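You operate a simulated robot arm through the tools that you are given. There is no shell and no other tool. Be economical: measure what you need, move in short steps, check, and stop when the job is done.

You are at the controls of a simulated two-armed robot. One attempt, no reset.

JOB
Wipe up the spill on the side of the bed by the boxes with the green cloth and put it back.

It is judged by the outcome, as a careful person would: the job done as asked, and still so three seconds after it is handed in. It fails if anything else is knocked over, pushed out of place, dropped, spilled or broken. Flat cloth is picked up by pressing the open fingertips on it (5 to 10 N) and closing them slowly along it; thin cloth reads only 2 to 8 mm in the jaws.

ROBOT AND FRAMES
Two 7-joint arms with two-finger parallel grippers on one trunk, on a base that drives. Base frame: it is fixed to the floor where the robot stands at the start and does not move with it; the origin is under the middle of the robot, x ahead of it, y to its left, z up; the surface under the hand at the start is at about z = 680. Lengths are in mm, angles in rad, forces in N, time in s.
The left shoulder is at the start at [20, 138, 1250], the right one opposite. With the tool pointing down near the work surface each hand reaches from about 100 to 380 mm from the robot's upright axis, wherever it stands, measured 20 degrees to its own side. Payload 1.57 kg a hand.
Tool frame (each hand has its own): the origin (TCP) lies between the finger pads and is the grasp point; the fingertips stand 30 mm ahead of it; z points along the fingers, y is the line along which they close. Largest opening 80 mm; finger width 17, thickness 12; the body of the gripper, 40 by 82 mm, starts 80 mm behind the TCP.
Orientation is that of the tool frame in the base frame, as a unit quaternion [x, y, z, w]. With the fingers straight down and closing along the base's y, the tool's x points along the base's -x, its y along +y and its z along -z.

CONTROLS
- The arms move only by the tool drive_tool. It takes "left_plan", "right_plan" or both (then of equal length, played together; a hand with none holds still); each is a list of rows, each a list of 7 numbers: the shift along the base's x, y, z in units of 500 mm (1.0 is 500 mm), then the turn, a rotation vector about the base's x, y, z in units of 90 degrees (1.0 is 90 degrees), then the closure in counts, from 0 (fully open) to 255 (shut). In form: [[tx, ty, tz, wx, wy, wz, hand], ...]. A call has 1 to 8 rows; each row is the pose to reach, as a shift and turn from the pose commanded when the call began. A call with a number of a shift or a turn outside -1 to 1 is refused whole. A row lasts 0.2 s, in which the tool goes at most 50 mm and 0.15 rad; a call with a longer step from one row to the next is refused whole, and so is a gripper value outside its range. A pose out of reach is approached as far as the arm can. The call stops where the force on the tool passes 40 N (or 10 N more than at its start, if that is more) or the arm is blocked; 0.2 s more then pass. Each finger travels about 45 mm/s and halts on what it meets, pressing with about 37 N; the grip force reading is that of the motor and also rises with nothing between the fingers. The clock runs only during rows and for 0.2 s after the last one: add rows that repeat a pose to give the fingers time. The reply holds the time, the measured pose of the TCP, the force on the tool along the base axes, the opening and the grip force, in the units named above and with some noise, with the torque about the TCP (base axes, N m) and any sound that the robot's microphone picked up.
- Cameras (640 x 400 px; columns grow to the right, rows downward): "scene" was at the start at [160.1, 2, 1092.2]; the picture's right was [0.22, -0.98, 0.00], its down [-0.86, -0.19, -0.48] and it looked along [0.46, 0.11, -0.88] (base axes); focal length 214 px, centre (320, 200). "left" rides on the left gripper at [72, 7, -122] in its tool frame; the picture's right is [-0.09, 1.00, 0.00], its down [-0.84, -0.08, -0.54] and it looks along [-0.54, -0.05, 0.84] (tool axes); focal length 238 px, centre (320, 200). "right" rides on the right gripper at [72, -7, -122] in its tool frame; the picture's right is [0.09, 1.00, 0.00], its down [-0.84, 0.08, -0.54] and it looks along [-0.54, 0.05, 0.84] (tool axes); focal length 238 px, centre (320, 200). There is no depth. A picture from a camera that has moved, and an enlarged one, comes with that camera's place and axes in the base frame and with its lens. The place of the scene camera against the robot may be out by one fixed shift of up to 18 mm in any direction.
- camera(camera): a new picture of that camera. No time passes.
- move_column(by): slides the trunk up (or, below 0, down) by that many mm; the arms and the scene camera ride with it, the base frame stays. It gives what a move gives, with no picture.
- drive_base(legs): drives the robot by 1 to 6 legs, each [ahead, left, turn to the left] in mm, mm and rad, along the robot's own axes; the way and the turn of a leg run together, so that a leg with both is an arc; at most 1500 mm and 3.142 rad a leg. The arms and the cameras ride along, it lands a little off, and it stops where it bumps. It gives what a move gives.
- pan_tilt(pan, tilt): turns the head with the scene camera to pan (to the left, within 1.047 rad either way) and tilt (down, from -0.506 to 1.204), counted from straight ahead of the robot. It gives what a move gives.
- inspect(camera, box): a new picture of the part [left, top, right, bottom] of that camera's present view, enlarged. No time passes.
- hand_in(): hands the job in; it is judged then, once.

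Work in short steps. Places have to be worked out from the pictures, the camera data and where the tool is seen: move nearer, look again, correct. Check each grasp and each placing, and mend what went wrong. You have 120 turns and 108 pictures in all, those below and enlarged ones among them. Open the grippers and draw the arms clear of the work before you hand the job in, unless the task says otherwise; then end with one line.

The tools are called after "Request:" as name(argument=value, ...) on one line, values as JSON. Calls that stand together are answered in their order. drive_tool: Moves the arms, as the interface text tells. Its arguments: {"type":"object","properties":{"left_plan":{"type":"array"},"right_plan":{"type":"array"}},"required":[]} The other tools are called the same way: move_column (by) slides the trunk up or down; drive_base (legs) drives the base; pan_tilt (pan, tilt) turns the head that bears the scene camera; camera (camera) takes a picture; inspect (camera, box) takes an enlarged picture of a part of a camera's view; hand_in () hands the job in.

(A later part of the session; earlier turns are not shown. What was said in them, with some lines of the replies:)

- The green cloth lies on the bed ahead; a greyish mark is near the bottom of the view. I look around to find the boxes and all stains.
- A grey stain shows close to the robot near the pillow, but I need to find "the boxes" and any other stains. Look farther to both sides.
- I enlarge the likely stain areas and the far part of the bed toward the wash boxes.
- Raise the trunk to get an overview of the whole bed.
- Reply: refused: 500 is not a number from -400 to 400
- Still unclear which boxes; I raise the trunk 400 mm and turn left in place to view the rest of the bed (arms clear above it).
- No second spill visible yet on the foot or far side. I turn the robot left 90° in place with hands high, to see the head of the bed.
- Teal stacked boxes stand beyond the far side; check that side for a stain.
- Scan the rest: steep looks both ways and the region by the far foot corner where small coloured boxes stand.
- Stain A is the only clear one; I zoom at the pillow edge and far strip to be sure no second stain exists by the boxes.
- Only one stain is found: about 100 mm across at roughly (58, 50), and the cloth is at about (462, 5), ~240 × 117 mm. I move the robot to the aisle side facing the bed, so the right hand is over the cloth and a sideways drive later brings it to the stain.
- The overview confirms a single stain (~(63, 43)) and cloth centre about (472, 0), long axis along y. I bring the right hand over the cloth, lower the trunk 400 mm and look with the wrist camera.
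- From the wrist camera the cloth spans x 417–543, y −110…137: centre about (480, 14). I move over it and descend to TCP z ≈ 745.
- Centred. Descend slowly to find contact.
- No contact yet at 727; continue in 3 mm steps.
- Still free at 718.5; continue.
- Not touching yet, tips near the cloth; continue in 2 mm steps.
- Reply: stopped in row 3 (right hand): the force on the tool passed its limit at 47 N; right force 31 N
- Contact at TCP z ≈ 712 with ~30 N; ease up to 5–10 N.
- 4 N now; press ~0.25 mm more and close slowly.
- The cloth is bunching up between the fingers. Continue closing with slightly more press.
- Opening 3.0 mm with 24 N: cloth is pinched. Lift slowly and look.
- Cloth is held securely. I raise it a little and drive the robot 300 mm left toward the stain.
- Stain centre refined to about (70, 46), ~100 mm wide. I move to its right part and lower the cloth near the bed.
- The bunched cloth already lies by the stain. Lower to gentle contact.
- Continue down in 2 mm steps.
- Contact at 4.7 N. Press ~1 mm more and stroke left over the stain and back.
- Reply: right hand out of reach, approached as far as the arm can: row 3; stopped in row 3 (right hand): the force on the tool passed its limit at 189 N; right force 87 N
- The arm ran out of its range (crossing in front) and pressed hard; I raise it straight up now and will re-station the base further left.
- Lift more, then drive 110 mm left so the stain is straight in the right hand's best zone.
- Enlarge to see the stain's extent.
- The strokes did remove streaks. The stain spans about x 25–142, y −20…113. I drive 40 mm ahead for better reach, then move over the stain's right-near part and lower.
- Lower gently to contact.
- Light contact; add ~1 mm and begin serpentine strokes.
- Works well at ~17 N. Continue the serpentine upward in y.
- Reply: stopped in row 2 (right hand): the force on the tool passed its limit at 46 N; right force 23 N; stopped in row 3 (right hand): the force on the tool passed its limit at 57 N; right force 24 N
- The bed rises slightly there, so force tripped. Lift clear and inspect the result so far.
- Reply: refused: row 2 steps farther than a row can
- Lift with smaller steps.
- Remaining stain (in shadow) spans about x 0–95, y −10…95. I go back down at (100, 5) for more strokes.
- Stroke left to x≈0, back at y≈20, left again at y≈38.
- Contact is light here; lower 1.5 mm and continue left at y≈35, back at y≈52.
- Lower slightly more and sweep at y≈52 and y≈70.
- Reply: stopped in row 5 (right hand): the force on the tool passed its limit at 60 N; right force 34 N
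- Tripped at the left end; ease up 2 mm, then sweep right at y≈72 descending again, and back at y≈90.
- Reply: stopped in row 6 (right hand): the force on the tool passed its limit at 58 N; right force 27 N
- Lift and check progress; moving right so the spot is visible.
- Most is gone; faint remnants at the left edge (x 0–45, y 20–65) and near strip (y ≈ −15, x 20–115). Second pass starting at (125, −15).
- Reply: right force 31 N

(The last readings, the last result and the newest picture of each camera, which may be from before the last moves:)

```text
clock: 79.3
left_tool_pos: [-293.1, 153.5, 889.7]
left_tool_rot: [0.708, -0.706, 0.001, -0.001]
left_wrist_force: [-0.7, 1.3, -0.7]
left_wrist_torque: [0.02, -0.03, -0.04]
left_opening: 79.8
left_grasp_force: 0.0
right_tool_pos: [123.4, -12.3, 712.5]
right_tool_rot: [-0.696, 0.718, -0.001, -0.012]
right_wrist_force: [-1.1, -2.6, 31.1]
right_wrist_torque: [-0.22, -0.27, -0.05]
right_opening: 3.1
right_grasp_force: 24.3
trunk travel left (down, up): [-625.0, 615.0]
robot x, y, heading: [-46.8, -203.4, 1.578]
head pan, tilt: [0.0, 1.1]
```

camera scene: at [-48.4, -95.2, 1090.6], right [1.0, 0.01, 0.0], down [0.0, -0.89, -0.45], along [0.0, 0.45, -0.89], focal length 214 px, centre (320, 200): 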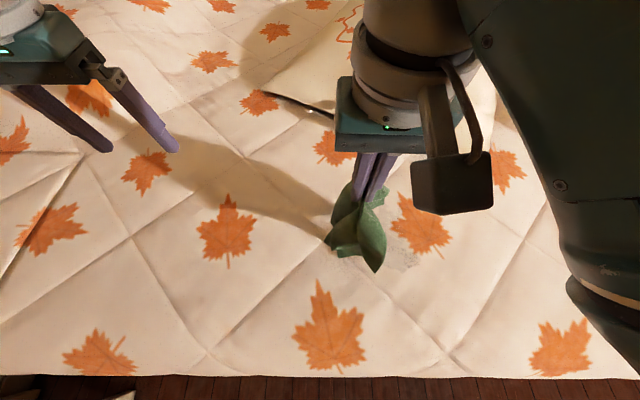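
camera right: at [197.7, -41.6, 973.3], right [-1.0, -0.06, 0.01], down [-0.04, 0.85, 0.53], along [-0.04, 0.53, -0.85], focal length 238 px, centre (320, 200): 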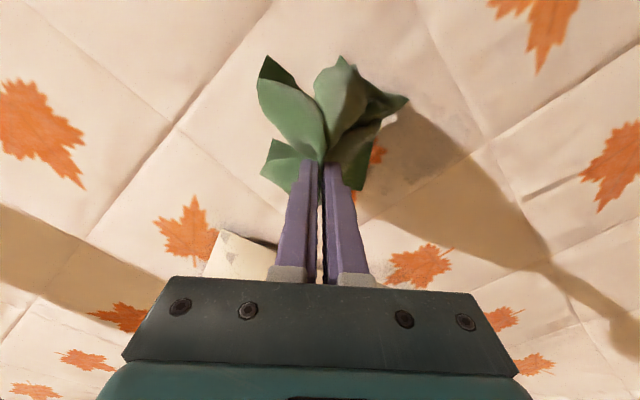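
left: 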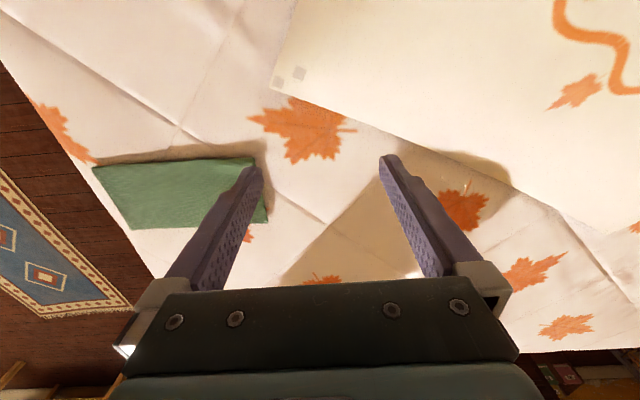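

Force 31 N; raise ~1 mm and stroke left along y≈−15, then back at y≈0.

Request:
drive_tool(right_plan=[[0, 0, 0.003, 0, 0, 0, 255], [-0.05, -0.01, 0.003, 0, 0, 0, 255], [-0.1, -0.01, 0.002, 0, 0, 0, 255], [-0.15, -0.01, 0.002, 0, 0, 0, 255], [-0.2, -0.01, 0.002, 0, 0, 0, 255], [-0.24, 0, 0.002, 0, 0, 0, 255], [-0.18, 0.01, 0.001, 0, 0, 0, 255], [-0.12, 0.01, 0.001, 0, 0, 0, 255]])

```text
clock: 81.1
left_tool_pos: [-295.2, 153.1, 890.8]
left_tool_rot: [0.708, -0.706, -0.001, 0.0]
left_wrist_force: [-1.1, 0.5, -0.2]
left_wrist_torque: [0.03, 0.02, 0.01]
left_opening: 80.1
left_grasp_force: 0.1
right_tool_pos: [59.5, -11.3, 712.5]
right_tool_rot: [-0.696, 0.718, 0.0, -0.014]
right_wrist_force: [-6.2, -0.1, 16.1]
right_wrist_torque: [0.01, 0.05, 0.01]
right_opening: 3.0
right_grasp_force: 23.9
trunk travel left (down, up): [-625.0, 615.0]
robot x, y, heading: [-46.4, -206.9, 1.574]
head pan, tilt: [0.0, 1.1]
```

Good, 16 N. Finish right to x≈125, return along y≈8 to x≈0.

Request:
drive_tool(right_plan=[[0.06, 0, 0, 0, 0, 0, 255], [0.12, 0, 0, 0, 0, 0, 255], [0.12, 0.03, 0.004, 0, 0, 0, 255], [0.06, 0.03, 0.002, 0, 0, 0, 255], [0.0, 0.03, 0, 0, 0, 0, 255], [-0.06, 0.03, 0, 0, 0, 0, 255], [-0.12, 0.03, 0, 0, 0, 0, 255], [-0.14, 0.03, 0, 0, 0, 0, 255]])

```text
clock: 82.9
left_tool_pos: [-292.4, 152.2, 890.0]
left_tool_rot: [0.708, -0.706, 0.002, -0.001]
left_wrist_force: [0.7, -0.3, 0.3]
left_wrist_torque: [0.03, -0.02, 0.0]
left_opening: 80.3
left_grasp_force: 0.0
right_tool_pos: [-3.5, 5.0, 713.4]
right_tool_rot: [-0.696, 0.718, -0.005, -0.011]
right_wrist_force: [4.6, -0.4, 13.2]
right_wrist_torque: [-0.04, -0.24, 0.01]
right_opening: 3.0
right_grasp_force: 24.0
trunk travel left (down, up): [-625.0, 615.0]
robot x, y, heading: [-44.8, -206.6, 1.578]
head pan, tilt: [0.0, 1.1]
```

Now short strokes over the left edge region, y 22–60.

Request:
drive_tool(right_plan=[[0, 0.03, 0.003, 0, 0, 0, 255], [0.06, 0.03, 0.001, 0, 0, 0, 255], [0.12, 0.03, 0.0, 0, 0, 0, 255], [0.12, 0.06, 0.003, 0, 0, 0, 255], [0.06, 0.06, 0.001, 0, 0, 0, 255], [0.0, 0.06, 0.001, 0, 0, 0, 255], [-0.02, 0.09, 0.004, 0, 0, 0, 255], [0.04, 0.09, 0.002, 0, 0, 0, 255]])

```text
clock: 83.3
left_tool_pos: [-293.7, 151.4, 889.1]
left_tool_rot: [0.708, -0.706, 0.001, 0.0]
left_wrist_force: [0.3, 0.5, 0.4]
left_wrist_torque: [0.01, 0.01, 0.01]
left_opening: 80.0
left_grasp_force: 0.0
right_tool_pos: [-2.9, 5.2, 712.3]
right_tool_rot: [-0.696, 0.717, -0.012, -0.018]
right_wrist_force: [0.4, -14.2, 37.3]
right_wrist_torque: [-0.39, -0.32, -0.11]
right_opening: 3.0
right_grasp_force: 24.1
trunk travel left (down, up): [-625.0, 615.0]
robot x, y, heading: [-42.9, -206.9, 1.578]
head pan, tilt: [0.0, 1.1]
stopped in row 1 (right hand): the force on the tool passed its limit at 50 N (the readings are from after the stop); the commanded pose is now the measured one
```

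Moves in +y dig in, so hop: lift 15 mm, shift to (−5, 30), lower, stroke right.

Request:
drive_tool(right_plan=[[0, 0, 0.03, 0, 0, 0, 255], [0, 0.05, 0.03, 0, 0, 0, 255], [0, 0.05, 0.006, 0, 0, 0, 255], [0, 0.05, 0.003, 0, 0, 0, 255], [0.05, 0.05, 0.003, 0, 0, 0, 255], [0.1, 0.05, 0.001, 0, 0, 0, 255], [0.15, 0.05, 0.001, 0, 0, 0, 255]])

```text
clock: 84.9
left_tool_pos: [-294.3, 152.8, 890.4]
left_tool_rot: [0.709, -0.706, 0.0, -0.001]
left_wrist_force: [-0.6, 0.5, 0.4]
left_wrist_torque: [0.0, -0.03, 0.02]
left_opening: 80.1
left_grasp_force: 0.0
right_tool_pos: [70.9, 34.5, 713.1]
right_tool_rot: [-0.697, 0.717, -0.009, -0.016]
right_wrist_force: [-1.8, 1.5, 6.1]
right_wrist_torque: [-0.02, 0.03, -0.02]
right_opening: 2.7
right_grasp_force: 24.5
trunk travel left (down, up): [-625.0, 615.0]
robot x, y, heading: [-42.3, -208.9, 1.582]
head pan, tilt: [0.0, 1.1]
```

Good. Stroke back left at the same y, hop to y≈52 and stroke right.

Request:
drive_tool(right_plan=[[-0.05, 0, -0.001, 0, 0, 0, 255], [-0.1, 0, 0, 0, 0, 0, 255], [-0.15, 0, 0.001, 0, 0, 0, 255], [-0.15, 0.015, 0.03, 0, 0, 0, 255], [-0.15, 0.045, 0.005, 0, 0, 0, 255], [-0.1, 0.045, 0.002, 0, 0, 0, 255], [-0.04, 0.045, 0, 0, 0, 0, 255], [0.02, 0.045, 0, 0, 0, 0, 255]])

```text
clock: 86.7
left_tool_pos: [-295.6, 152.6, 890.4]
left_tool_rot: [0.708, -0.706, -0.002, 0.0]
left_wrist_force: [-0.5, -0.1, -0.6]
left_wrist_torque: [0.03, 0.0, -0.03]
left_opening: 79.8
left_grasp_force: 0.0
right_tool_pos: [78.0, 57.6, 712.9]
right_tool_rot: [-0.697, 0.717, -0.007, -0.016]
right_wrist_force: [-5.4, -0.6, 12.9]
right_wrist_torque: [0.01, 0.04, 0.05]
right_opening: 2.9
right_grasp_force: 24.3
trunk travel left (down, up): [-625.0, 615.0]
robot x, y, heading: [-47.1, -205.4, 1.571]
head pan, tilt: [0.0, 1.1]
```

Back left at y≈57, then hop to y≈80 and stroke right once more.

Request:
drive_tool(right_plan=[[-0.05, 0, 0, 0, 0, 0, 255], [-0.1, 0, 0.001, 0, 0, 0, 255], [-0.15, 0, 0.001, 0, 0, 0, 255], [-0.15, 0.015, 0.03, 0, 0, 0, 255], [-0.13, 0.045, 0.005, 0, 0, 0, 255], [-0.07, 0.045, 0.002, 0, 0, 0, 255], [-0.01, 0.045, 0.001, 0, 0, 0, 255], [0.05, 0.045, 0.001, 0, 0, 0, 255]])

Request:
drive_tool(right_plan=[[0.02, 0, 0.06, 0, 0, 0, 255], [0.07, 0, 0.13, 0, 0, 0, 255], [0.12, 0, 0.2, 0, 0, 0, 255], [0.17, 0, 0.27, 0, 0, 0, 255], [0.22, 0, 0.32, 0, 0, 0, 255]])

Request:
inspect(camera="scene", box=[270, 150, 510, 300])

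```text
clock: 88.5
left_tool_pos: [-294.2, 152.9, 889.6]
left_tool_rot: [0.708, -0.706, 0.001, -0.001]
left_wrist_force: [0.2, -0.1, -0.3]
left_wrist_torque: [0.01, 0.0, -0.03]
left_opening: 80.1
left_grasp_force: 0.1
right_tool_pos: [105.5, 79.8, 713.4]
right_tool_rot: [-0.698, 0.716, -0.01, -0.016]
right_wrist_force: [-2.0, -0.4, 5.1]
right_wrist_torque: [0.02, -0.02, -0.01]
right_opening: 3.0
right_grasp_force: 24.2
trunk travel left (down, up): [-625.0, 615.0]
robot x, y, heading: [-46.9, -207.9, 1.579]
head pan, tilt: [0.0, 1.1]
```

```text
clock: 89.7
left_tool_pos: [-293.6, 152.7, 890.5]
left_tool_rot: [0.708, -0.706, 0.0, -0.001]
left_wrist_force: [-0.2, 0.3, 0.5]
left_wrist_torque: [0.0, 0.0, 0.01]
left_opening: 79.9
left_grasp_force: 0.1
right_tool_pos: [217.0, 77.6, 872.9]
right_tool_rot: [-0.697, 0.716, -0.009, -0.015]
right_wrist_force: [-0.3, 0.1, -0.7]
right_wrist_torque: [-0.01, 0.03, 0.01]
right_opening: 2.8
right_grasp_force: 24.3
trunk travel left (down, up): [-625.0, 615.0]
robot x, y, heading: [-44.6, -205.8, 1.575]
head pan, tilt: [0.0, 1.1]
```

```text
2.67 times, centred on (390, 225) of scene
camera zoom: at [-48.4, -55.8, 1090.6], right [1.0, 0.01, 0.0], down [0.0, -0.89, -0.45], along [0.0, 0.45, -0.89], focal length 572 px, centre (133, 133)
```

zoom: 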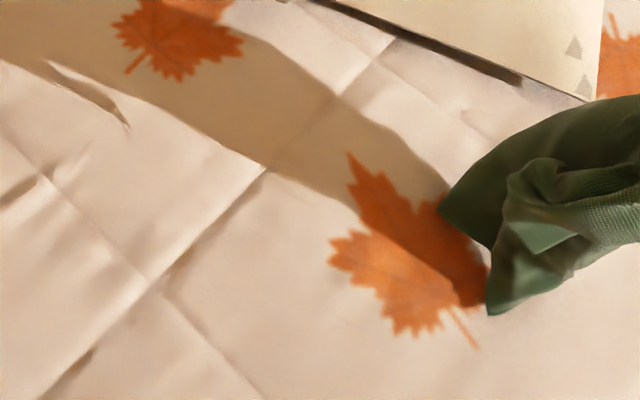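

The spot looks clean; I check a tighter enlargement of the same area and the general view.

Request:
inspect(camera="scene", box=[320, 200, 448, 280])

Request:
camera(camera="scene")

```text
5.00 times, centred on (384, 240) of scene
camera zoom: at [-48.4, -55.8, 1090.6], right [1.0, 0.01, 0.0], down [0.0, -0.89, -0.45], along [0.0, 0.45, -0.89], focal length 1072 px, centre (0, 0)
```

zoom: 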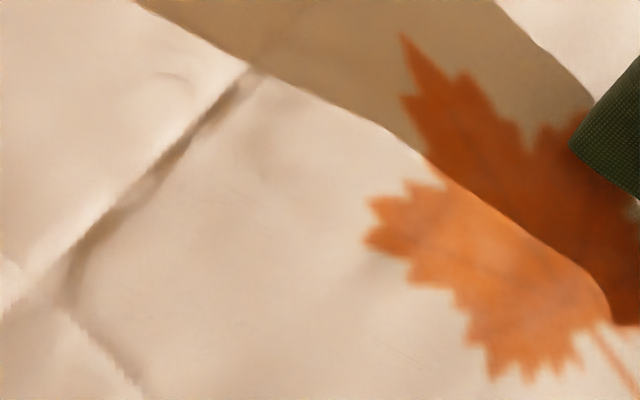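

```text
47 pictures are left
camera scene: at [-48.4, -55.8, 1090.6], right [1.0, 0.01, 0.0], down [0.0, -0.89, -0.45], along [0.0, 0.45, -0.89], focal length 214 px, centre (320, 200)
```

scene: 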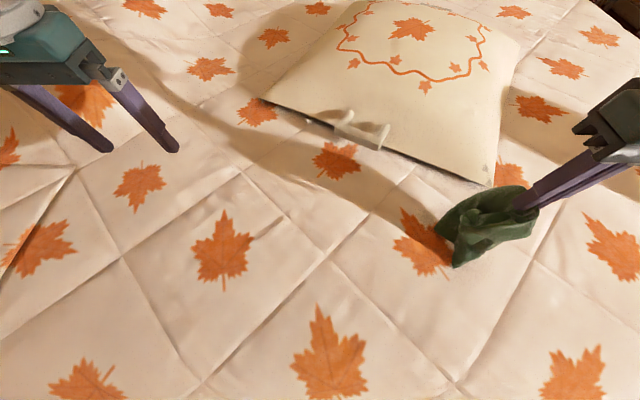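

Only hair-thin streaks remain near (18, 116) and (102, 7). One finishing pass: first the far edge.

Request:
drive_tool(right_plan=[[-0.06, 0.02, -0.05, 0, 0, 0, 255], [-0.13, 0.04, -0.1, 0, 0, 0, 255], [-0.19, 0.06, -0.16, 0, 0, 0, 255], [-0.22, 0.06, -0.24, 0, 0, 0, 255], [-0.22, 0.06, -0.31, 0, 0, 0, 255], [-0.22, 0.06, -0.316, 0, 0, 0, 255]])

```text
clock: 91.1
left_tool_pos: [-294.9, 153.3, 889.8]
left_tool_rot: [0.709, -0.705, 0.001, -0.001]
left_wrist_force: [0.3, 0.2, 0.7]
left_wrist_torque: [0.0, 0.05, -0.02]
left_opening: 79.9
left_grasp_force: 0.1
right_tool_pos: [106.8, 108.8, 714.4]
right_tool_rot: [-0.697, 0.717, -0.009, -0.014]
right_wrist_force: [0.0, 1.0, 3.2]
right_wrist_torque: [0.06, 0.01, 0.01]
right_opening: 3.0
right_grasp_force: 24.2
trunk travel left (down, up): [-625.0, 615.0]
robot x, y, heading: [-45.3, -207.0, 1.578]
head pan, tilt: [0.0, 1.1]
```

Stroke left at y≈108 to x≈0, then return at y≈96.

Request:
drive_tool(right_plan=[[-0.05, 0, -0.003, 0, 0, 0, 255], [-0.11, 0, -0.003, 0, 0, 0, 255], [-0.17, 0, -0.003, 0, 0, 0, 255], [-0.22, 0, -0.002, 0, 0, 0, 255], [-0.22, -0.02, -0.001, 0, 0, 0, 255], [-0.16, -0.02, -0.003, 0, 0, 0, 255], [-0.1, -0.02, -0.003, 0, 0, 0, 255], [-0.04, -0.02, -0.003, 0, 0, 0, 255]])

```text
clock: 92.9
left_tool_pos: [-294.3, 153.2, 890.5]
left_tool_rot: [0.709, -0.705, 0.001, 0.0]
left_wrist_force: [0.1, 0.0, -0.5]
left_wrist_torque: [-0.03, -0.02, 0.01]
left_opening: 80.2
left_grasp_force: 0.1
right_tool_pos: [85.5, 101.1, 712.9]
right_tool_rot: [-0.698, 0.716, -0.009, -0.015]
right_wrist_force: [-1.8, 0.2, 6.3]
right_wrist_torque: [-0.03, -0.02, 0.02]
right_opening: 3.0
right_grasp_force: 24.5
right hand out of reach, approached as far as the arm can: row 4, 5
trunk travel left (down, up): [-625.0, 615.0]
robot x, y, heading: [-46.3, -210.1, 1.581]
head pan, tilt: [0.0, 1.1]
```

Now a pulling stroke toward −y, covering x≈85–110 down to y≈−10.

Request:
drive_tool(right_plan=[[0, -0.05, 0.001, 0, 0, 0, 255], [0, -0.1, 0.001, 0, 0, 0, 255], [0.02, -0.15, 0.001, 0, 0, 0, 255], [0.04, -0.19, 0.001, 0, 0, 0, 255], [0.05, -0.22, 0.001, 0, 0, 0, 255], [0.0, -0.22, 0.001, 0, 0, 0, 255], [-0.06, -0.22, 0.001, 0, 0, 0, 255]])

Request:
drive_tool(right_plan=[[0.02, 0, 0.06, 0, 0, 0, 255], [0.07, 0, 0.13, 0, 0, 0, 255], [0.12, 0, 0.2, 0, 0, 0, 255], [0.18, 0, 0.27, 0, 0, 0, 255], [0.26, 0, 0.32, 0, 0, 0, 255], [0.34, 0, 0.36, 0, 0, 0, 255]])

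Request:
inspect(camera="scene", box=[300, 180, 460, 280])

```text
clock: 94.5
left_tool_pos: [-294.3, 151.9, 890.7]
left_tool_rot: [0.708, -0.706, 0.0, 0.0]
left_wrist_force: [0.1, -0.3, 0.1]
left_wrist_torque: [0.01, -0.01, -0.05]
left_opening: 79.7
left_grasp_force: 0.0
right_tool_pos: [53.1, -9.9, 713.3]
right_tool_rot: [-0.697, 0.717, -0.011, -0.016]
right_wrist_force: [0.2, -1.2, 1.3]
right_wrist_torque: [0.0, -0.01, 0.01]
right_opening: 2.6
right_grasp_force: 24.1
trunk travel left (down, up): [-625.0, 615.0]
robot x, y, heading: [-47.4, -203.4, 1.575]
head pan, tilt: [0.0, 1.1]
```

```text
clock: 95.9
left_tool_pos: [-293.5, 152.1, 890.2]
left_tool_rot: [0.708, -0.706, 0.001, -0.001]
left_wrist_force: [-0.2, 0.4, 0.2]
left_wrist_torque: [-0.02, 0.02, -0.02]
left_opening: 79.9
left_grasp_force: 0.0
right_tool_pos: [224.8, -10.9, 895.2]
right_tool_rot: [-0.698, 0.716, -0.011, -0.015]
right_wrist_force: [-0.4, -0.7, -1.1]
right_wrist_torque: [-0.02, -0.01, -0.02]
right_opening: 2.8
right_grasp_force: 24.6
trunk travel left (down, up): [-625.0, 615.0]
robot x, y, heading: [-47.0, -202.4, 1.575]
head pan, tilt: [0.0, 1.1]
```

```text
4.00 times, centred on (380, 230) of scene
camera zoom: at [-48.5, -55.9, 1090.6], right [1.0, 0.01, 0.0], down [0.0, -0.89, -0.45], along [0.0, 0.45, -0.89], focal length 858 px, centre (80, 80)
```

zoom: 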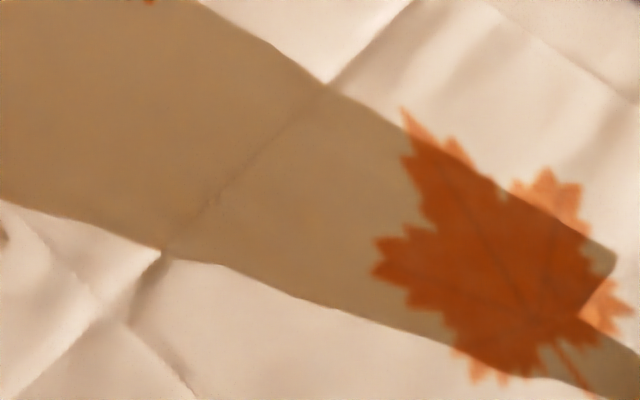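

The spot is clean. Now drive the robot back to the cloth's original place (−40 ahead, 418 right).

Request:
drive_base(legs=[[-40, -418, 0]])

Request:
camera(camera="scene")

Request:
camera(camera="right")

```text
clock: 98.4
left_tool_pos: [118.3, 115.9, 890.5]
left_tool_rot: [0.708, -0.706, 0.001, -0.001]
left_wrist_force: [-0.4, 0.2, -0.1]
left_wrist_torque: [-0.02, 0.0, 0.02]
left_opening: 79.9
left_grasp_force: 0.0
right_tool_pos: [639.0, -47.3, 892.8]
right_tool_rot: [-0.696, 0.717, -0.01, -0.015]
right_wrist_force: [-0.3, 0.7, -0.4]
right_wrist_torque: [0.0, 0.01, 0.01]
right_opening: 3.2
right_grasp_force: 23.9
trunk travel left (down, up): [-625.0, 615.0]
robot x, y, heading: [366.2, -243.0, 1.575]
head pan, tilt: [0.0, 1.1]
```

```text
45 pictures are left
camera scene: at [364.9, -93.2, 1090.6], right [1.0, 0.0, 0.0], down [0.0, -0.89, -0.45], along [0.0, 0.45, -0.89], focal length 214 px, centre (320, 200)
```

scene: 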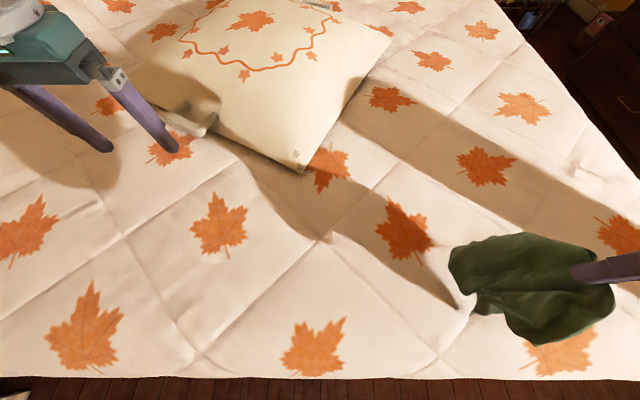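

```text
44 pictures are left
camera right: at [644.9, -116.4, 1017.9], right [-1.0, -0.06, 0.01], down [-0.05, 0.86, 0.51], along [-0.04, 0.51, -0.86], focal length 238 px, centre (320, 200)
```

right: 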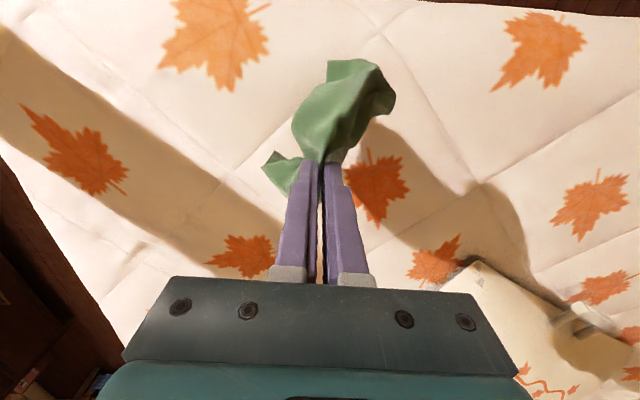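

The wiped spot looks clean in full light. Move the hand over the original centre (478, 16) at height.

Request:
drive_tool(right_plan=[[-0.08, 0.03, 0, 0, 0, 0, 255], [-0.16, 0.06, 0, 0, 0, 0, 255], [-0.24, 0.09, -0.02, 0, 0, 0, 255], [-0.32, 0.126, -0.04, 0, 0, 0, 255], [-0.322, 0.126, -0.1, 0, 0, 0, 255], [-0.322, 0.126, -0.18, 0, 0, 0, 255]])

Request:
camera(camera="scene")

Request:
camera(camera="right")

```text
clock: 99.8
left_tool_pos: [120.0, 115.4, 890.6]
left_tool_rot: [0.708, -0.706, 0.001, -0.001]
left_wrist_force: [-0.4, -0.2, -0.4]
left_wrist_torque: [-0.01, -0.02, -0.03]
left_opening: 79.9
left_grasp_force: 0.0
right_tool_pos: [477.1, 13.4, 803.2]
right_tool_rot: [-0.696, 0.718, -0.01, -0.015]
right_wrist_force: [-0.9, 0.1, 0.5]
right_wrist_torque: [-0.02, -0.02, 0.01]
right_opening: 3.2
right_grasp_force: 24.4
trunk travel left (down, up): [-625.0, 615.0]
robot x, y, heading: [367.1, -242.2, 1.571]
head pan, tilt: [0.0, 1.1]
```

```text
43 pictures are left
camera scene: at [364.7, -93.2, 1090.6], right [1.0, 0.0, 0.0], down [0.0, -0.89, -0.45], along [0.0, 0.45, -0.89], focal length 214 px, centre (320, 200)
```

scene: 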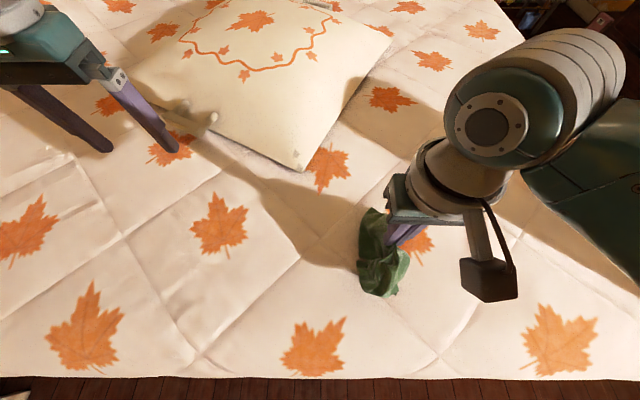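

```text
42 pictures are left
camera right: at [483.9, -54.5, 926.9], right [-1.0, -0.06, 0.01], down [-0.05, 0.86, 0.51], along [-0.04, 0.51, -0.86], focal length 238 px, centre (320, 200)
```

right: 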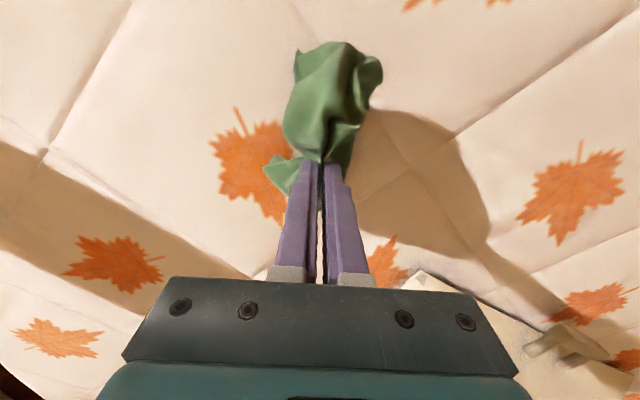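

Most cloth hangs on the near side. I lower it with a pull in +y so it trails out flat, ending over the original centre.

Request:
drive_tool(right_plan=[[0, -0.07, -0.02, 0, 0, 0, 255], [0, -0.13, -0.06, 0, 0, 0, 255], [0, -0.1, -0.1, 0, 0, 0, 255], [0, -0.06, -0.13, 0, 0, 0, 255], [0, -0.02, -0.15, 0, 0, 0, 255], [0, 0.02, -0.16, 0, 0, 0, 255], [0, 0.04, -0.166, 0, 0, 0, 255]])

Request:
camera(camera="right")

Request:
camera(camera="scene")

```text
clock: 101.4
left_tool_pos: [120.1, 116.2, 890.6]
left_tool_rot: [0.707, -0.707, 0.0, 0.0]
left_wrist_force: [0.4, 0.6, -0.4]
left_wrist_torque: [-0.01, -0.01, 0.01]
left_opening: 79.9
left_grasp_force: 0.1
right_tool_pos: [475.3, 33.6, 719.7]
right_tool_rot: [-0.697, 0.717, -0.011, -0.015]
right_wrist_force: [0.3, -1.0, 1.4]
right_wrist_torque: [-0.06, -0.02, 0.04]
right_opening: 3.3
right_grasp_force: 24.2
trunk travel left (down, up): [-625.0, 615.0]
robot x, y, heading: [369.5, -244.8, 1.58]
head pan, tilt: [0.0, 1.1]
```

```text
41 pictures are left
camera right: at [482.9, -33.0, 844.5], right [-1.0, -0.06, 0.01], down [-0.05, 0.86, 0.51], along [-0.04, 0.51, -0.86], focal length 238 px, centre (320, 200)
```

right: 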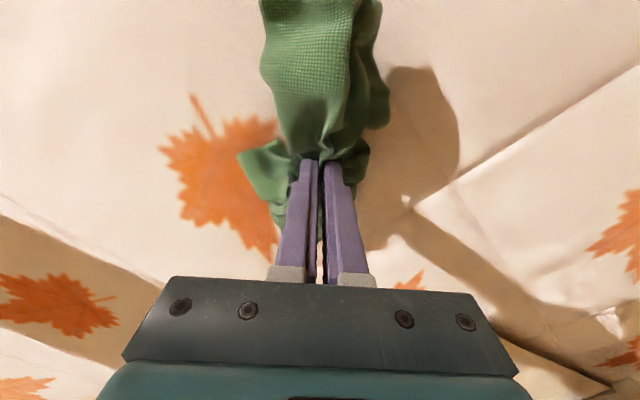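

```text
40 pictures are left
camera scene: at [364.8, -93.2, 1090.6], right [1.0, 0.0, 0.0], down [0.0, -0.89, -0.45], along [0.0, 0.45, -0.89], focal length 214 px, centre (320, 200)
```

scene: 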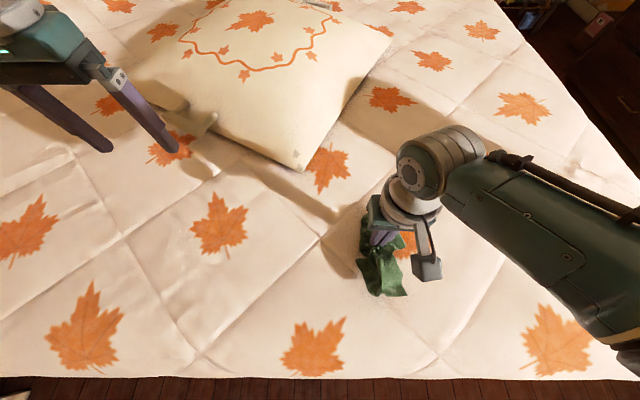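

It trails along y nicely. Open slowly and then lift straight up.

Request:
drive_tool(right_plan=[[0, 0, -0.006, 0, 0, 0, 220], [0, 0, -0.006, 0, 0, 0, 180], [0, 0, -0.006, 0, 0, 0, 130], [0, 0, -0.006, 0, 0, 0, 80], [0, 0, -0.006, 0, 0, 0, 30], [0, 0, -0.006, 0, 0, 0, 0], [0, 0, 0.02, 0, 0, 0, 0], [0, 0, 0.08, 0, 0, 0, 0]])

Request:
drive_tool(right_plan=[[0, 0, 0.08, 0, 0, 0, 0], [0, 0, 0.15, 0, 0, 0, 0], [0.0, 0, 0.2, 0, 0, 0, 0]])

Request:
camera(camera="right")

Request:
camera(camera="scene")

```text
clock: 103.2
left_tool_pos: [119.4, 115.0, 889.8]
left_tool_rot: [0.707, -0.707, 0.001, -0.001]
left_wrist_force: [0.0, 0.1, 0.1]
left_wrist_torque: [-0.02, -0.01, -0.01]
left_opening: 80.1
left_grasp_force: 0.1
right_tool_pos: [476.8, 34.0, 762.0]
right_tool_rot: [-0.697, 0.717, -0.01, -0.015]
right_wrist_force: [0.3, 0.0, -0.8]
right_wrist_torque: [-0.02, 0.06, -0.02]
right_opening: 80.2
right_grasp_force: 0.0
trunk travel left (down, up): [-625.0, 615.0]
robot x, y, heading: [365.6, -245.9, 1.573]
head pan, tilt: [0.0, 1.1]
```

```text
clock: 104.0
left_tool_pos: [118.7, 115.9, 889.4]
left_tool_rot: [0.707, -0.707, 0.001, -0.001]
left_wrist_force: [0.2, 0.4, -0.4]
left_wrist_torque: [0.01, 0.01, 0.0]
left_opening: 80.1
left_grasp_force: 0.1
right_tool_pos: [476.6, 34.2, 860.0]
right_tool_rot: [-0.697, 0.717, -0.01, -0.016]
right_wrist_force: [-0.4, -0.6, -0.3]
right_wrist_torque: [0.02, 0.03, 0.01]
right_opening: 79.9
right_grasp_force: 0.1
trunk travel left (down, up): [-625.0, 615.0]
robot x, y, heading: [371.7, -243.7, 1.576]
head pan, tilt: [0.0, 1.1]
```

```text
39 pictures are left
camera right: at [483.4, -33.9, 985.0], right [-1.0, -0.06, 0.01], down [-0.05, 0.86, 0.51], along [-0.04, 0.51, -0.86], focal length 238 px, centre (320, 200)
```

right: 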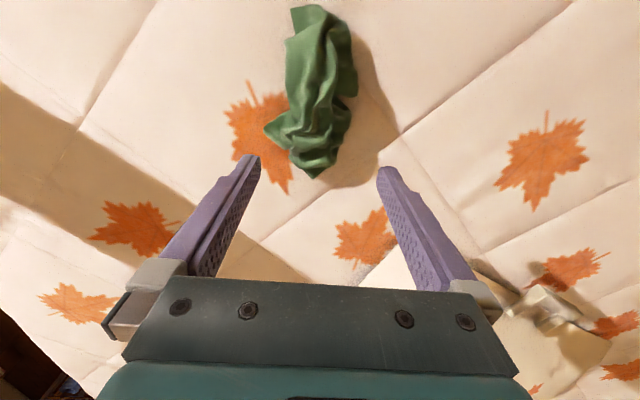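

```text
38 pictures are left
camera scene: at [364.8, -93.1, 1090.6], right [1.0, 0.0, 0.0], down [0.0, -0.89, -0.45], along [0.0, 0.45, -0.89], focal length 214 px, centre (320, 200)
```

scene: 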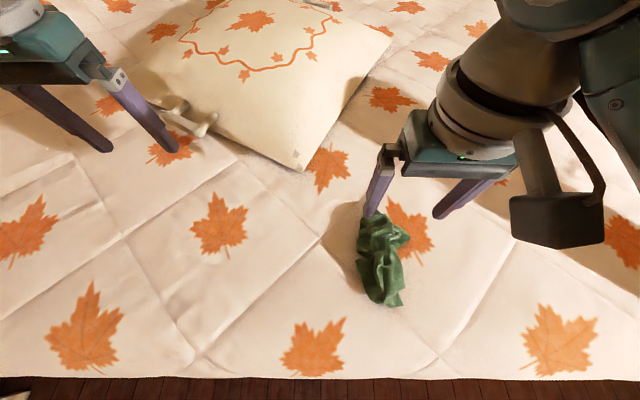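

Cloth is back, centred about (480, 14) but crumpled. I try to tidy it: press with closed fingertips in the middle and open to spread it.

Request:
drive_tool(right_plan=[[0.006, -0.06, -0.05, 0, 0, 0, 120], [0.006, -0.1, -0.11, 0, 0, 0, 255], [0.006, -0.1, -0.18, 0, 0, 0, 255], [0.006, -0.1, -0.22, 0, 0, 0, 255], [0.006, -0.1, -0.25, 0, 0, 0, 255]])

Request:
camera(camera="right")

```text
clock: 105.2
left_tool_pos: [118.2, 116.0, 891.1]
left_tool_rot: [0.708, -0.706, 0.001, -0.001]
left_wrist_force: [1.2, 0.2, 0.0]
left_wrist_torque: [0.01, 0.01, -0.02]
left_opening: 80.2
left_grasp_force: 0.0
right_tool_pos: [480.8, -14.0, 734.3]
right_tool_rot: [-0.697, 0.717, -0.01, -0.014]
right_wrist_force: [0.6, -0.4, 0.2]
right_wrist_torque: [0.0, -0.02, -0.02]
right_opening: 0.1
right_grasp_force: 13.0
trunk travel left (down, up): [-625.0, 615.0]
robot x, y, heading: [370.5, -243.0, 1.578]
head pan, tilt: [0.0, 1.1]
```

```text
37 pictures are left
camera right: at [487.3, -82.8, 859.2], right [-1.0, -0.06, 0.01], down [-0.05, 0.86, 0.51], along [-0.04, 0.51, -0.86], focal length 238 px, centre (320, 200)
```

right: 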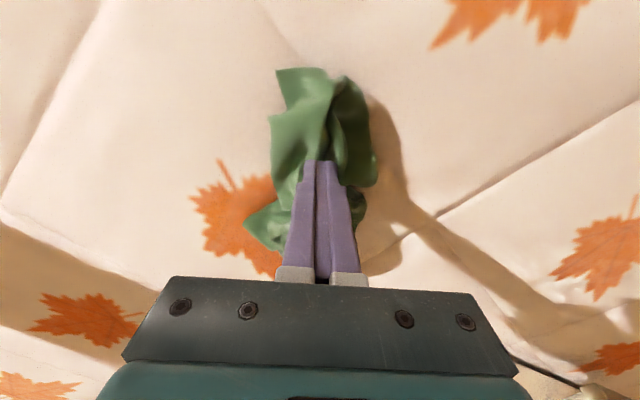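

Lower to a light touch and open slowly.

Request:
drive_tool(right_plan=[[0, 0, -0.02, 0, 0, 0, 255], [0, 0, -0.032, 0, 0, 0, 255], [0, 0, -0.04, 0, 0, 0, 255], [0, 0, -0.041, 0, 0, 0, 200], [0, 0, -0.041, 0, 0, 0, 150], [0, 0, -0.041, 0, 0, 0, 100], [0, 0, -0.041, 0, 0, 0, 50], [0, 0, -0.041, 0, 0, 0, 0]])

Request:
drive_tool(right_plan=[[0, 0, 0.0, 0, 0, 0, 0], [0, 0, 0.08, 0, 0, 0, 0], [0, 0.07, 0.14, 0, 0, 0, 0], [0, 0.13, 0.2, 0, 0, 0, 0], [0, 0.15, 0.28, 0, 0, 0, 0]])

Request:
camera(camera="right")

```text
clock: 107.0
left_tool_pos: [119.7, 115.8, 889.1]
left_tool_rot: [0.708, -0.707, 0.001, 0.0]
left_wrist_force: [0.6, -0.1, 0.2]
left_wrist_torque: [-0.01, 0.0, 0.01]
left_opening: 79.7
left_grasp_force: 0.0
right_tool_pos: [481.6, -15.6, 714.0]
right_tool_rot: [-0.696, 0.717, -0.01, -0.017]
right_wrist_force: [1.9, -0.2, 5.6]
right_wrist_torque: [-0.01, 0.17, 0.02]
right_opening: 73.4
right_grasp_force: 0.2
trunk travel left (down, up): [-625.0, 615.0]
robot x, y, heading: [365.1, -244.5, 1.573]
head pan, tilt: [0.0, 1.1]
```

```text
clock: 108.2
left_tool_pos: [120.3, 116.0, 890.1]
left_tool_rot: [0.707, -0.707, 0.001, -0.001]
left_wrist_force: [0.0, -0.3, -0.3]
left_wrist_torque: [-0.01, -0.03, 0.0]
left_opening: 79.9
left_grasp_force: 0.1
right_tool_pos: [479.4, 59.6, 854.2]
right_tool_rot: [-0.697, 0.717, -0.01, -0.016]
right_wrist_force: [-0.6, 0.0, 0.4]
right_wrist_torque: [-0.05, -0.01, 0.03]
right_opening: 80.1
right_grasp_force: 0.1
trunk travel left (down, up): [-625.0, 615.0]
robot x, y, heading: [371.9, -244.3, 1.572]
head pan, tilt: [0.0, 1.1]
```

```text
36 pictures are left
camera right: at [487.0, -8.0, 978.9], right [-1.0, -0.06, 0.01], down [-0.05, 0.86, 0.51], along [-0.04, 0.51, -0.86], focal length 238 px, centre (320, 200)
```

right: 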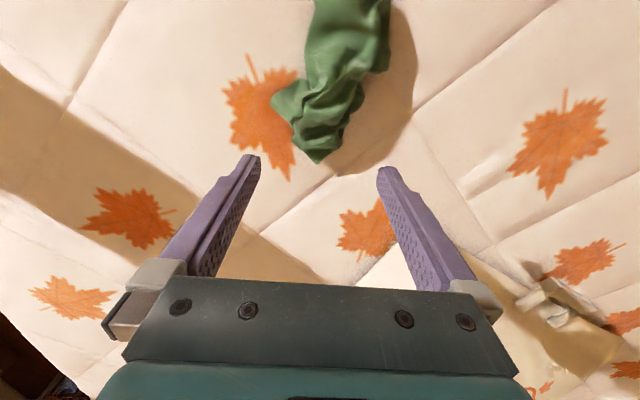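

It spread a bit. Repeat at the +y half (around (472, 60)).

Request:
drive_tool(right_plan=[[-0.005, 0.0, -0.08, 0, 0, 0, 120], [-0.005, 0.0, -0.17, 0, 0, 0, 255], [-0.005, 0.0, -0.24, 0, 0, 0, 255], [-0.005, 0.0, -0.262, 0, 0, 0, 255], [-0.005, 0.0, -0.274, 0, 0, 0, 255], [-0.005, 0.0, -0.28, 0, 0, 0, 255]])

Request:
drive_tool(right_plan=[[0, 0.03, 0, 0, 0, 0, 255], [0, 0.06, 0, 0, 0, 0, 255], [0, 0.06, 0.0, 0, 0, 0, 200], [0, 0.06, 0.0, 0, 0, 0, 140], [0, 0.06, 0.0, 0, 0, 0, 80], [0, 0.06, 0.0, 0, 0, 0, 0], [0, 0.06, 0.0, 0, 0, 0, 0], [0, 0.06, 0.08, 0, 0, 0, 0]])

Request:
drive_tool(right_plan=[[0, 0.0, 0.08, 0, 0, 0, 0], [0, 0, 0.16, 0, 0, 0, 0], [0.0, 0, 0.24, 0, 0, 0, 0]])

Request:
camera(camera="right")

Request:
camera(camera="scene")

```text
clock: 109.6
left_tool_pos: [119.8, 116.2, 890.2]
left_tool_rot: [0.707, -0.707, 0.0, -0.001]
left_wrist_force: [-0.8, -0.1, 0.0]
left_wrist_torque: [0.02, -0.03, -0.02]
left_opening: 79.9
left_grasp_force: 0.1
right_tool_pos: [479.6, 59.4, 715.3]
right_tool_rot: [-0.696, 0.717, -0.01, -0.015]
right_wrist_force: [-0.1, -1.1, 10.2]
right_wrist_torque: [-0.07, -0.04, 0.0]
right_opening: 1.9
right_grasp_force: 23.4
trunk travel left (down, up): [-625.0, 615.0]
robot x, y, heading: [366.3, -243.3, 1.575]
head pan, tilt: [0.0, 1.1]
```

```text
clock: 111.4
left_tool_pos: [118.6, 116.5, 891.2]
left_tool_rot: [0.708, -0.707, 0.0, 0.0]
left_wrist_force: [0.0, 0.4, -0.1]
left_wrist_torque: [0.01, -0.06, 0.04]
left_opening: 79.9
left_grasp_force: 0.0
right_tool_pos: [479.5, 88.6, 755.0]
right_tool_rot: [-0.696, 0.718, -0.011, -0.016]
right_wrist_force: [1.1, 1.0, 0.6]
right_wrist_torque: [0.01, -0.03, -0.03]
right_opening: 80.0
right_grasp_force: 0.0
trunk travel left (down, up): [-625.0, 615.0]
robot x, y, heading: [368.1, -241.2, 1.574]
head pan, tilt: [0.0, 1.1]
```

```text
clock: 112.2
left_tool_pos: [120.3, 116.1, 889.6]
left_tool_rot: [0.708, -0.707, 0.0, -0.001]
left_wrist_force: [0.0, 0.2, -0.4]
left_wrist_torque: [-0.03, 0.0, 0.0]
left_opening: 79.7
left_grasp_force: 0.1
right_tool_pos: [478.0, 91.0, 874.4]
right_tool_rot: [-0.697, 0.717, -0.01, -0.016]
right_wrist_force: [-0.1, 0.0, -0.7]
right_wrist_torque: [-0.02, 0.01, 0.0]
right_opening: 80.1
right_grasp_force: 0.1
trunk travel left (down, up): [-625.0, 615.0]
robot x, y, heading: [369.2, -242.2, 1.579]
head pan, tilt: [0.0, 1.1]
```

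```text
35 pictures are left
camera right: at [484.5, 22.8, 999.4], right [-1.0, -0.06, 0.01], down [-0.05, 0.86, 0.51], along [-0.04, 0.51, -0.86], focal length 238 px, centre (320, 200)
```

right: 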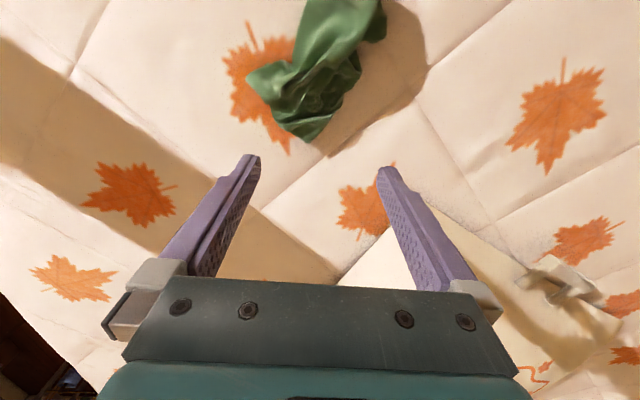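

```text
34 pictures are left
camera scene: at [364.8, -93.0, 1090.6], right [1.0, 0.0, 0.0], down [0.0, -0.89, -0.45], along [0.0, 0.45, -0.89], focal length 214 px, centre (320, 200)
```

scene: 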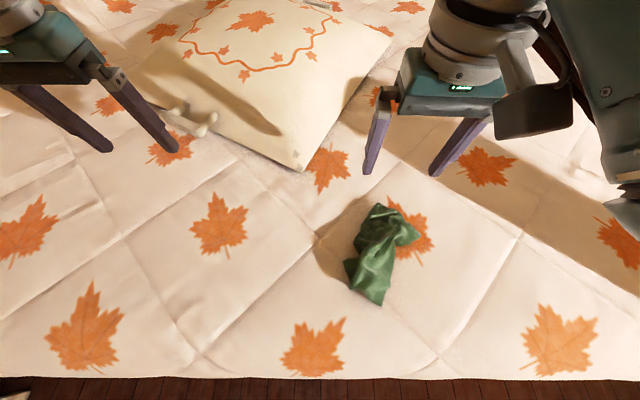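

The cloth lies on its original spot (centre within ~25 mm) and nothing else moved. Raise the trunk clear and make a last check of the wiped spot.

Request:
move_column(by=200)

Request:
camera(camera="scene")

Request:
inspect(camera="scene", box=[120, 170, 280, 290])

```text
clock: 114.4
left_tool_pos: [119.3, 115.7, 1090.3]
left_tool_rot: [0.708, -0.706, 0.001, 0.0]
left_wrist_force: [0.4, -0.9, 0.9]
left_wrist_torque: [-0.02, -0.01, 0.0]
left_opening: 80.1
left_grasp_force: 0.1
right_tool_pos: [477.9, 91.2, 1075.0]
right_tool_rot: [-0.696, 0.717, -0.01, -0.016]
right_wrist_force: [-0.2, -0.3, -0.7]
right_wrist_torque: [-0.01, -0.02, -0.01]
right_opening: 80.1
right_grasp_force: 0.0
trunk travel left (down, up): [-825.0, 415.0]
robot x, y, heading: [366.1, -248.4, 1.574]
head pan, tilt: [0.0, 1.1]
```

```text
33 pictures are left
camera scene: at [364.8, -93.2, 1290.6], right [1.0, 0.0, 0.0], down [0.0, -0.89, -0.45], along [0.0, 0.45, -0.89], focal length 214 px, centre (320, 200)
```

scene: 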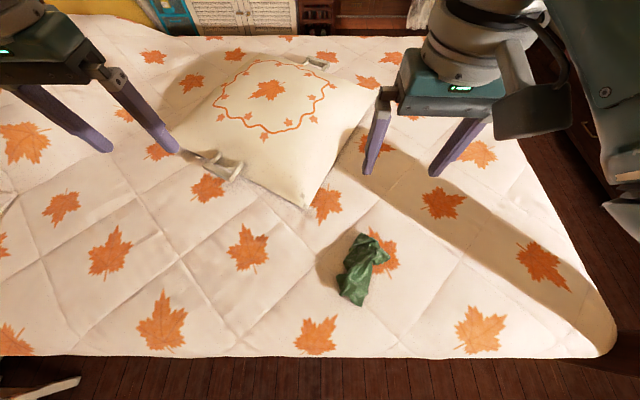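

```text
3.33 times, centred on (200, 230) of scene
camera zoom: at [364.8, -93.2, 1290.6], right [1.0, 0.0, 0.0], down [0.0, -0.89, -0.45], along [0.0, 0.45, -0.89], focal length 715 px, centre (720, 100)
```

zoom: 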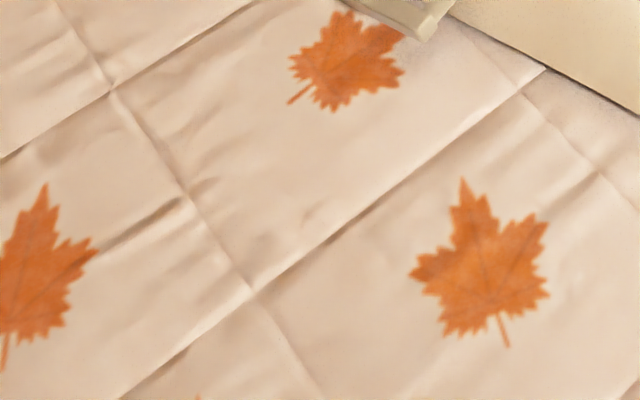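

The spill is gone, the cloth is back on its place, and both hands are open and clear. Handing in.

Request:
hand_in()

```text
The job is handed in.
```

I wiped up the only spill I could find on the bed, and the last close-up shows it clean; the green cloth is back within about 25 mm of its original spot, but it is crumpled rather than flat as it was. I couldn't tell which boxes you meant, though I saw no second stain elsewhere on the bed.
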